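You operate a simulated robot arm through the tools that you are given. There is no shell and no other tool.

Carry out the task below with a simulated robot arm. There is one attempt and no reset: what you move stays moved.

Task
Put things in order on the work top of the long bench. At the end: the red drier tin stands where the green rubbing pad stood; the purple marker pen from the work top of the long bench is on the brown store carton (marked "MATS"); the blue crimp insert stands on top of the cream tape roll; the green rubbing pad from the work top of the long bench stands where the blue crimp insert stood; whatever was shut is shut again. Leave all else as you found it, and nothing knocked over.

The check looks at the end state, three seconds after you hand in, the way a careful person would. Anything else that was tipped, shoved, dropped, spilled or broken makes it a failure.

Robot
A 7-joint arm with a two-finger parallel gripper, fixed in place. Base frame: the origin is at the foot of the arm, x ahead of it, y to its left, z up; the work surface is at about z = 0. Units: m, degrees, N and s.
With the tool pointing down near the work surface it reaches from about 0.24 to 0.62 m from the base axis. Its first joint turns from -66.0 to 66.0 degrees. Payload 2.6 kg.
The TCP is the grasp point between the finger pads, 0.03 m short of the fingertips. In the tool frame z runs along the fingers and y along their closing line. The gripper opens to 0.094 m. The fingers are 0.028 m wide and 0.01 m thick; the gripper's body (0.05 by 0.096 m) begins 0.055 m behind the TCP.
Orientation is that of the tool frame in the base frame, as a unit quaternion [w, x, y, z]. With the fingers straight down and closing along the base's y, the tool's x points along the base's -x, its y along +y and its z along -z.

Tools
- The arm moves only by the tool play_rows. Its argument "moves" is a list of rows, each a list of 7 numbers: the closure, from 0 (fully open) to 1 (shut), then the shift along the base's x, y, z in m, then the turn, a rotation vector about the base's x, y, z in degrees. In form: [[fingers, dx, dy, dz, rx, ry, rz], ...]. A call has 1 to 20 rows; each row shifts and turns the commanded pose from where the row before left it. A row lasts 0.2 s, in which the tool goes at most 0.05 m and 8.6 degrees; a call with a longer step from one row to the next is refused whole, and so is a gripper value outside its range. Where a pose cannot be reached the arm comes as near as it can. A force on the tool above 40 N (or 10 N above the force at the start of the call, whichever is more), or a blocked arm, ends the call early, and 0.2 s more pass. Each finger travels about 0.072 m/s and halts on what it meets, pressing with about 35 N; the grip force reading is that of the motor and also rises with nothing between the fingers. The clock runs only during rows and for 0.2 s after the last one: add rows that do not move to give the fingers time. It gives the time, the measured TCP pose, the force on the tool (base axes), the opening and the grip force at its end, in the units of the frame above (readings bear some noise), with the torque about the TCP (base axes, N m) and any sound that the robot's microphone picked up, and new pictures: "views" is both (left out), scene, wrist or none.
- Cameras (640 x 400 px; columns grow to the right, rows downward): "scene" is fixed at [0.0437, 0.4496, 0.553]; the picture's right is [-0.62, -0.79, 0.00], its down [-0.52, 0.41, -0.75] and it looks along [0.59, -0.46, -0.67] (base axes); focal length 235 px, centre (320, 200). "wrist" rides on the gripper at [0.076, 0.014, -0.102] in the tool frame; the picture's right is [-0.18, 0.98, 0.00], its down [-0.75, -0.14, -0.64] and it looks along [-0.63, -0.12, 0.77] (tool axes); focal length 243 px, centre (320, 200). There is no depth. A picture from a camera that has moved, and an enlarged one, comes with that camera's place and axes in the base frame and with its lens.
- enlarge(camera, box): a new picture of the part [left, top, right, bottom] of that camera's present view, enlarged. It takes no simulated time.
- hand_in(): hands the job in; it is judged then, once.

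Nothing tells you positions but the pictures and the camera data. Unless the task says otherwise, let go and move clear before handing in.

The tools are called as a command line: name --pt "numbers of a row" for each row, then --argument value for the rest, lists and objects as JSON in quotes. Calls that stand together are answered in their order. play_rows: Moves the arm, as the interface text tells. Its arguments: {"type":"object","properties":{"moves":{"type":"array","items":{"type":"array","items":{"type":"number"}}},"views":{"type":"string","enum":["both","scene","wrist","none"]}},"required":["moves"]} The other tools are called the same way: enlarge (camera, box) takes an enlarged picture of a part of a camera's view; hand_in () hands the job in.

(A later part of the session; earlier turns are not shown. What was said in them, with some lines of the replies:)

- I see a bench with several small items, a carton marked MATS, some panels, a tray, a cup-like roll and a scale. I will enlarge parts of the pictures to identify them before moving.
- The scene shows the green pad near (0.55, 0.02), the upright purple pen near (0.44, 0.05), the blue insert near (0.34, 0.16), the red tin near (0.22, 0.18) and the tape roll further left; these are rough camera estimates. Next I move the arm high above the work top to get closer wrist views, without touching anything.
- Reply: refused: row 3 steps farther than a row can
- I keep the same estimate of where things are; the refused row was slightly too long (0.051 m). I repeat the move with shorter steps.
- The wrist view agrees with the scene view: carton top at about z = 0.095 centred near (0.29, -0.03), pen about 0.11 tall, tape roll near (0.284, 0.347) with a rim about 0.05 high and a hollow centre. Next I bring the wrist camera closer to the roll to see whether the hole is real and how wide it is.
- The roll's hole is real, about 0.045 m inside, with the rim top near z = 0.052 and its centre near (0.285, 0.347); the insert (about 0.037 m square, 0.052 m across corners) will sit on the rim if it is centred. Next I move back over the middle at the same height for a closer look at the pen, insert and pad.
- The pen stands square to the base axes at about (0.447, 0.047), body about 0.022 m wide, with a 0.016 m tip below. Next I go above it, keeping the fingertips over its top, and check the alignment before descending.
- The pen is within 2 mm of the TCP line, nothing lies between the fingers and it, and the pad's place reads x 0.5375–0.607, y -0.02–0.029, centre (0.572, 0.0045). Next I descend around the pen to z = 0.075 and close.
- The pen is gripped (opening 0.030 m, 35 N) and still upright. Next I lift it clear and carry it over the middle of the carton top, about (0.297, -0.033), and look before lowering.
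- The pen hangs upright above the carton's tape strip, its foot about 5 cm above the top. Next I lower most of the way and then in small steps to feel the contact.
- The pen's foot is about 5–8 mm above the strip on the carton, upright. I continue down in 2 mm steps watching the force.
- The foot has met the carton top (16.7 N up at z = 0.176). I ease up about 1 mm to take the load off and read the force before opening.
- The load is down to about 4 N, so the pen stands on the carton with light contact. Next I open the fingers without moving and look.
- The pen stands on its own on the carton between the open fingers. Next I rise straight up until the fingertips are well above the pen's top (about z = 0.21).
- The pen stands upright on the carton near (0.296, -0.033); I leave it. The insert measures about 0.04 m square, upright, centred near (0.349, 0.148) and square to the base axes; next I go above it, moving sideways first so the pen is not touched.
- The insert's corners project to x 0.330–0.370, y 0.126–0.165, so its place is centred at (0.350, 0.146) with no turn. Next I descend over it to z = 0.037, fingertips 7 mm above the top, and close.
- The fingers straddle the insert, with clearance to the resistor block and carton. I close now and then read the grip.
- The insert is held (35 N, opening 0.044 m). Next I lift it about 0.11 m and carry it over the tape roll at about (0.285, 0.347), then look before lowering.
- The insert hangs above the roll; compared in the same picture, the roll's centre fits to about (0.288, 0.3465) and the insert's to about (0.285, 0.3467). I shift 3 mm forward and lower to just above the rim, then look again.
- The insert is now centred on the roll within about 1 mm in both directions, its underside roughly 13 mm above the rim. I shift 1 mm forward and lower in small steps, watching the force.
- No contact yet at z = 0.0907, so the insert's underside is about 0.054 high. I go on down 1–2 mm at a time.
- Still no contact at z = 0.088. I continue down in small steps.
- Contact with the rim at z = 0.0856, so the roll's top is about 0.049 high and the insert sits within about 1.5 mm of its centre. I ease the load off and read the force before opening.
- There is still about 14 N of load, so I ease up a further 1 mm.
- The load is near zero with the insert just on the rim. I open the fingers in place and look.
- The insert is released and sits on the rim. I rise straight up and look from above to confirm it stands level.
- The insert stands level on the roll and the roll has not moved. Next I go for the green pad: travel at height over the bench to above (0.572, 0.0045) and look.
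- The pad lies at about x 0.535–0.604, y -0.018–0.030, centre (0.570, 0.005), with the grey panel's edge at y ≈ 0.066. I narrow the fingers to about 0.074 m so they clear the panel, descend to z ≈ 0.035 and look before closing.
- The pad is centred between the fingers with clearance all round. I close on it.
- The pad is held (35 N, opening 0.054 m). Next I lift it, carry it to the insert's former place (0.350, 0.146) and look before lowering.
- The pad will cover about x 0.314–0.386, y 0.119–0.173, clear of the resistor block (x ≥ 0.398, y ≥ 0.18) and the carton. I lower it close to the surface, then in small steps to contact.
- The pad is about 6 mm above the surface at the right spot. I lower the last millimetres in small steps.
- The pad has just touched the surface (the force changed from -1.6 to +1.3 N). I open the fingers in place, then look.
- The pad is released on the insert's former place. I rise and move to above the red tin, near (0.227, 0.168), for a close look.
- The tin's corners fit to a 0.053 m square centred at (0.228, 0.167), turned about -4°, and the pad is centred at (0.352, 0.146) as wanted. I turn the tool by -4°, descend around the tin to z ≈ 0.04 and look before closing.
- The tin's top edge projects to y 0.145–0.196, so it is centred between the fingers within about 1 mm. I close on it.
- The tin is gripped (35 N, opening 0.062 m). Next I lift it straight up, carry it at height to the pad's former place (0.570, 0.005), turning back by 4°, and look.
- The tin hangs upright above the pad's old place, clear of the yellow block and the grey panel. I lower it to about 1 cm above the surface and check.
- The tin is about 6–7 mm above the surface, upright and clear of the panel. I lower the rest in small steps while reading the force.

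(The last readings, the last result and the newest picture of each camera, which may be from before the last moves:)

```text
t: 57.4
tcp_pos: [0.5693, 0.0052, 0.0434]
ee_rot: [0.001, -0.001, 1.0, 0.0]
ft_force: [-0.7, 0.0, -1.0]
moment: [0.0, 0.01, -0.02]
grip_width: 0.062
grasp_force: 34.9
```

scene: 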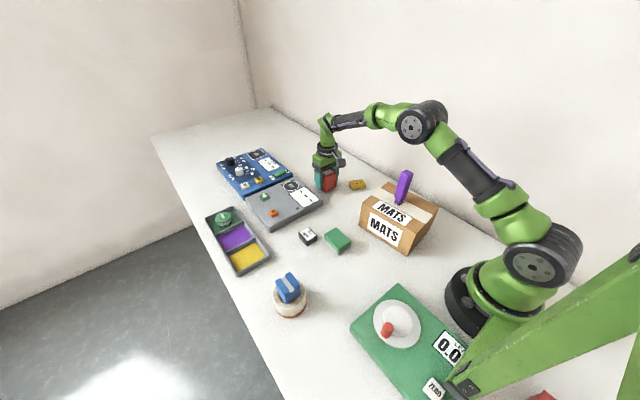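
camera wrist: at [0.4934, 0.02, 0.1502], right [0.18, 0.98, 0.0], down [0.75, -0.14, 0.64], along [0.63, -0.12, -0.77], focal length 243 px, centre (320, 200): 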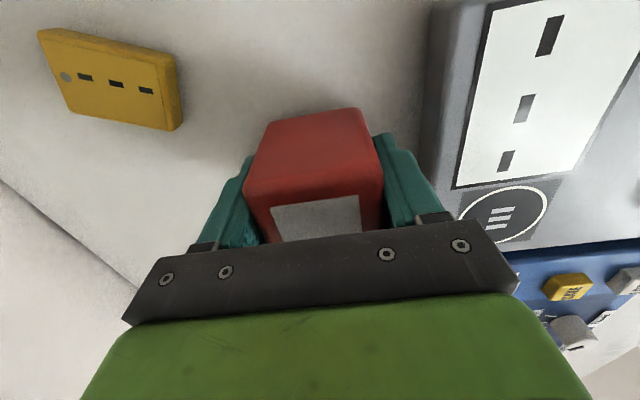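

play_rows --pt "1 0 0 -0.001 0 0 0" --pt "1 0 0 -0.001 0 0 0" --pt "1 0 0 0 0 0 0" --pt "1 0 0 0 0 0 0" --views "none"

```text
t: 58.4
tcp_pos: [0.5705, 0.0056, 0.0414]
ee_rot: [0.0, 0.0, 1.0, 0.0]
ft_force: [-0.3, -0.7, -1.8]
moment: [0.01, -0.02, -0.04]
grip_width: 0.0619
grasp_force: 34.6
```

No contact yet at z = 0.0414 (force still only the tin's weight). I continue down 1 mm at a time.

play_rows --pt "1 0 0 -0.001 0 0 0" --pt "1 0 0 -0.0005 0 0 0" --pt "1 0 0 0 0 0 0" --pt "1 0 0 0 0 0 0" --views "none"

```text
t: 59.4
tcp_pos: [0.5706, 0.0043, 0.0416]
ee_rot: [0.001, 0.0, 1.0, 0.0]
ft_force: [-1.3, -1.8, 12.4]
moment: [0.0, 0.42, 0.0]
grip_width: 0.062
grasp_force: 35.6
```

The tin has met the surface (12 N). I ease up slightly to take the load off before opening.

play_rows --pt "1 0 0 0.0007 0 0 0" --pt "1 0 0 0 0 0 0" --pt "1 0 0 0 0 0 0" --views "none"

```text
t: 60.2
tcp_pos: [0.5706, 0.0052, 0.0406]
ee_rot: [0.0, 0.001, 1.0, 0.0]
ft_force: [2.6, 0.2, 5.2]
moment: [0.03, -0.33, 0.01]
grip_width: 0.0621
grasp_force: 35.7
```

The load is down to about 5 N. I open the fingers only to about 0.078 m to stay clear of the panel, then look.

play_rows --pt "0.31 0 0 0 0 0 0" --pt "0.27 0 0 0 0 0 0" --pt "0.2 0 0 0 0 0 0" --pt "0.17 0 0 0 0 0 0" --pt "0.17 0 0 0 0 0 0" --views "both"

```text
t: 61.4
tcp_pos: [0.5709, 0.0066, 0.0427]
ee_rot: [0.0, 0.0, 1.0, -0.001]
ft_force: [0.4, 0.5, 0.1]
moment: [0.02, 0.01, 0.04]
grip_width: 0.0778
grasp_force: 0.0
camera wrist: at [0.4933, 0.0205, 0.1438], right [0.18, 0.98, 0.0], down [0.75, -0.14, 0.64], along [0.63, -0.12, -0.77], focal length 243 px, centre (320, 200)
```

scene: 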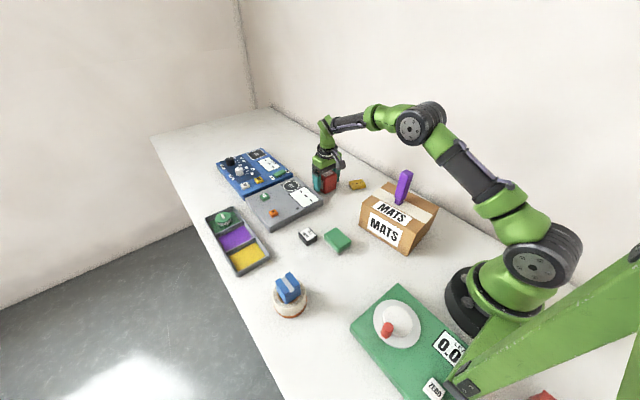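
wrist: 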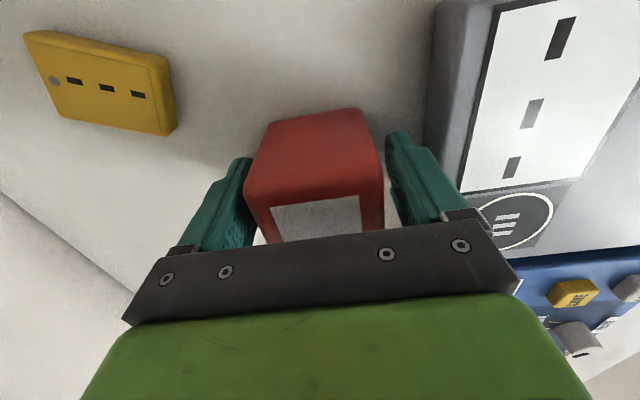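

The tin stands free between the fingers. I rise straight up, then pull back for a full look at the bench.

play_rows --pt "0.17 0 0 0.015 0 0 0" --pt "0.17 0 0 0.035 0 0 0" --pt "0.1 0 0 0.045 0 0 0" --pt "0 0 0 0.045 0 0 0" --pt "0 -0.03 0.01 0.03 0 0 0" --pt "0 -0.03 0.01 0.03 0 0 0" --pt "0 -0.04 0.01 0.02 0 0 0" --pt "0 -0.04 0.01 0.02 0 0 0" --pt "0 -0.03 0 0.02 0 0 0" --pt "0 0 0 0 0 0 0" --pt "0 0 0 0 0 0 0" --views "both"

enlarge --camera "scene" --box '[200, 130, 360, 230]'

enlarge --camera "scene" --box '[290, 150, 450, 250]'

enlarge --camera "scene" --box '[260, 220, 420, 320]'

enlarge --camera "wrist" --box '[200, 40, 440, 240]'

```text
t: 63.8
tcp_pos: [0.3997, 0.0434, 0.3015]
ee_rot: [0.0, -0.001, 1.0, 0.0]
ft_force: [0.3, -0.7, 0.2]
moment: [0.0, 0.02, -0.02]
grip_width: 0.094
grasp_force: 0.1
camera wrist: at [0.3227, 0.0595, 0.4049], right [0.18, 0.98, 0.0], down [0.75, -0.14, 0.64], along [0.63, -0.12, -0.77], focal length 243 px, centre (320, 200)
```

scene: 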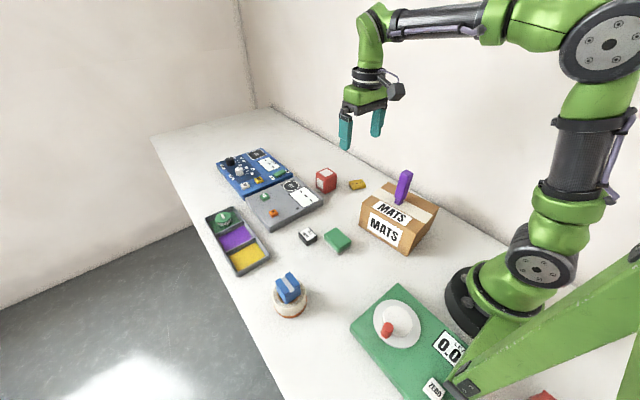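
wrist: 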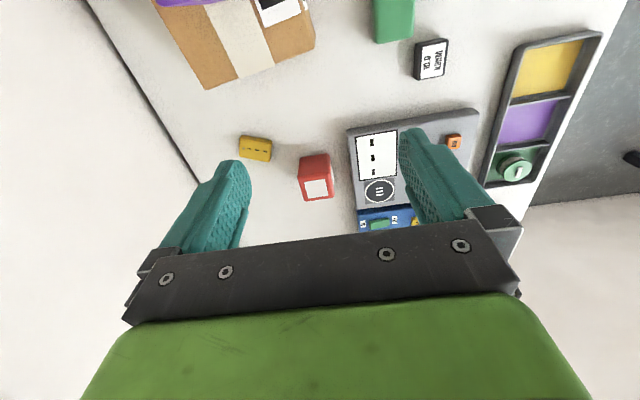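

```text
4.00 times, centred on (280, 180) of scene
camera zoom: at [0.0437, 0.4496, 0.553], right [-0.62, -0.79, 0.0], down [-0.52, 0.41, -0.75], along [0.59, -0.46, -0.67], focal length 940 px, centre (480, 280)
```

zoom: 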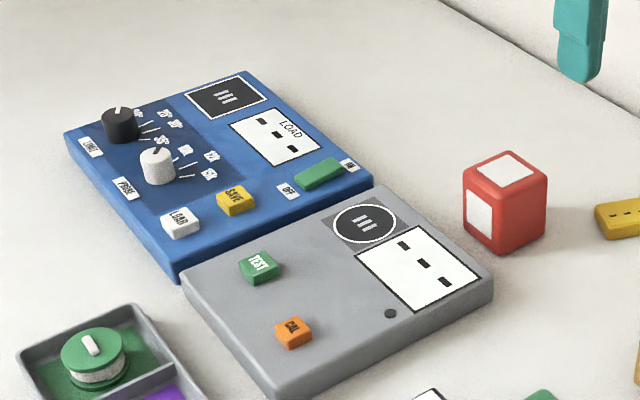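

```text
4.00 times, centred on (370, 200) of scene
camera zoom: at [0.0437, 0.4496, 0.553], right [-0.62, -0.79, 0.0], down [-0.52, 0.41, -0.75], along [0.59, -0.46, -0.67], focal length 940 px, centre (120, 200)
```

zoom: 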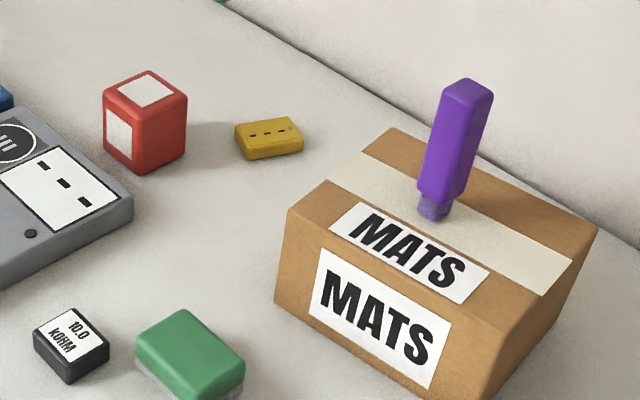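

```text
4.00 times, centred on (340, 270) of scene
camera zoom: at [0.0437, 0.4496, 0.553], right [-0.62, -0.79, 0.0], down [-0.52, 0.41, -0.75], along [0.59, -0.46, -0.67], focal length 940 px, centre (240, -80)
```

zoom: 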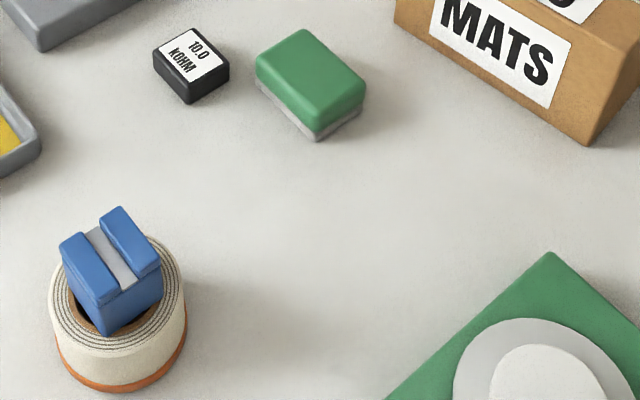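

```text
2.00 times, centred on (320, 140) of wrist
camera zoom: at [0.3227, 0.0595, 0.4049], right [0.18, 0.98, 0.0], down [0.75, -0.14, 0.64], along [0.63, -0.12, -0.77], focal length 485 px, centre (320, 320)
```

zoom: 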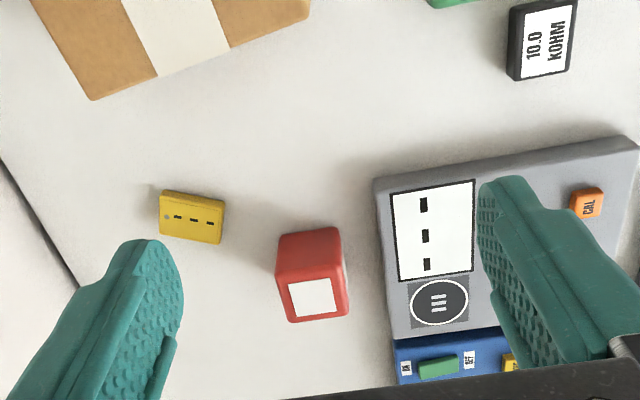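

enlarge --camera "scene" --box '[265, 260, 325, 325]'

enlarge --camera "scene" --box '[340, 270, 580, 400]'

```text
6.15 times, centred on (295, 292) of scene
camera zoom: at [0.0437, 0.4496, 0.553], right [-0.62, -0.79, 0.0], down [-0.52, 0.41, -0.75], along [0.59, -0.46, -0.67], focal length 1447 px, centre (474, -369)
```

zoom: 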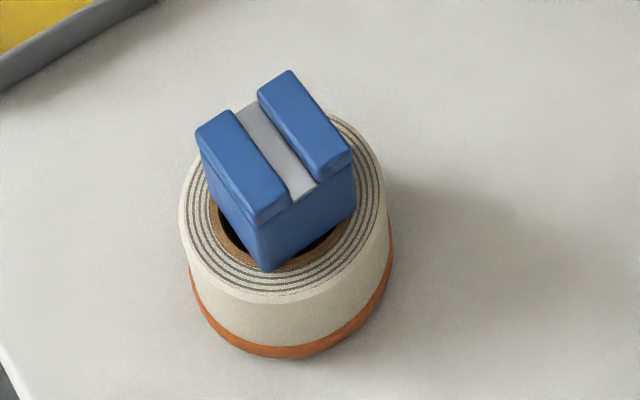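

```text
2.67 times, centred on (460, 335) of scene
camera zoom: at [0.0437, 0.4496, 0.553], right [-0.62, -0.79, 0.0], down [-0.52, 0.41, -0.75], along [0.59, -0.46, -0.67], focal length 627 px, centre (-53, -160)
```

zoom: 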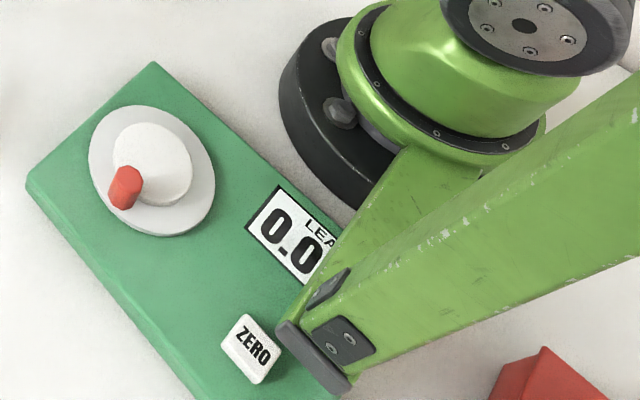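

The tin stands at the pad's former place and the pad at the insert's. The insert sits level on the roll's rim, and the pen stands on the carton. Nothing else has moved, nothing was opened, and the gripper is empty and clear, so I hand in.

hand_in

```text
The job is handed in.
```

I've handed the job in, with all four items moved and everything upright in the last pictures. I haven't been told the result of the check.

- **Red drier tin:** it stands where the green pad was, at about (0.570, 0.005), within a few millimetres of the pad's old centre.
- **Purple marker pen:** it stands upright on the tape strip on top of the "MATS" carton, near the middle.
- **Blue crimp insert:** it sits level on top of the cream tape roll. The roll's hole is real, so the insert rests by its corners on the rim, centred to within about 1.5 mm.
- **Green rubbing pad:** it lies where the insert was, at about (0.350, 0.146).

I opened nothing, so there was nothing to shut again. The other items on the bench look unchanged, and the gripper ended empty and clear of everything.
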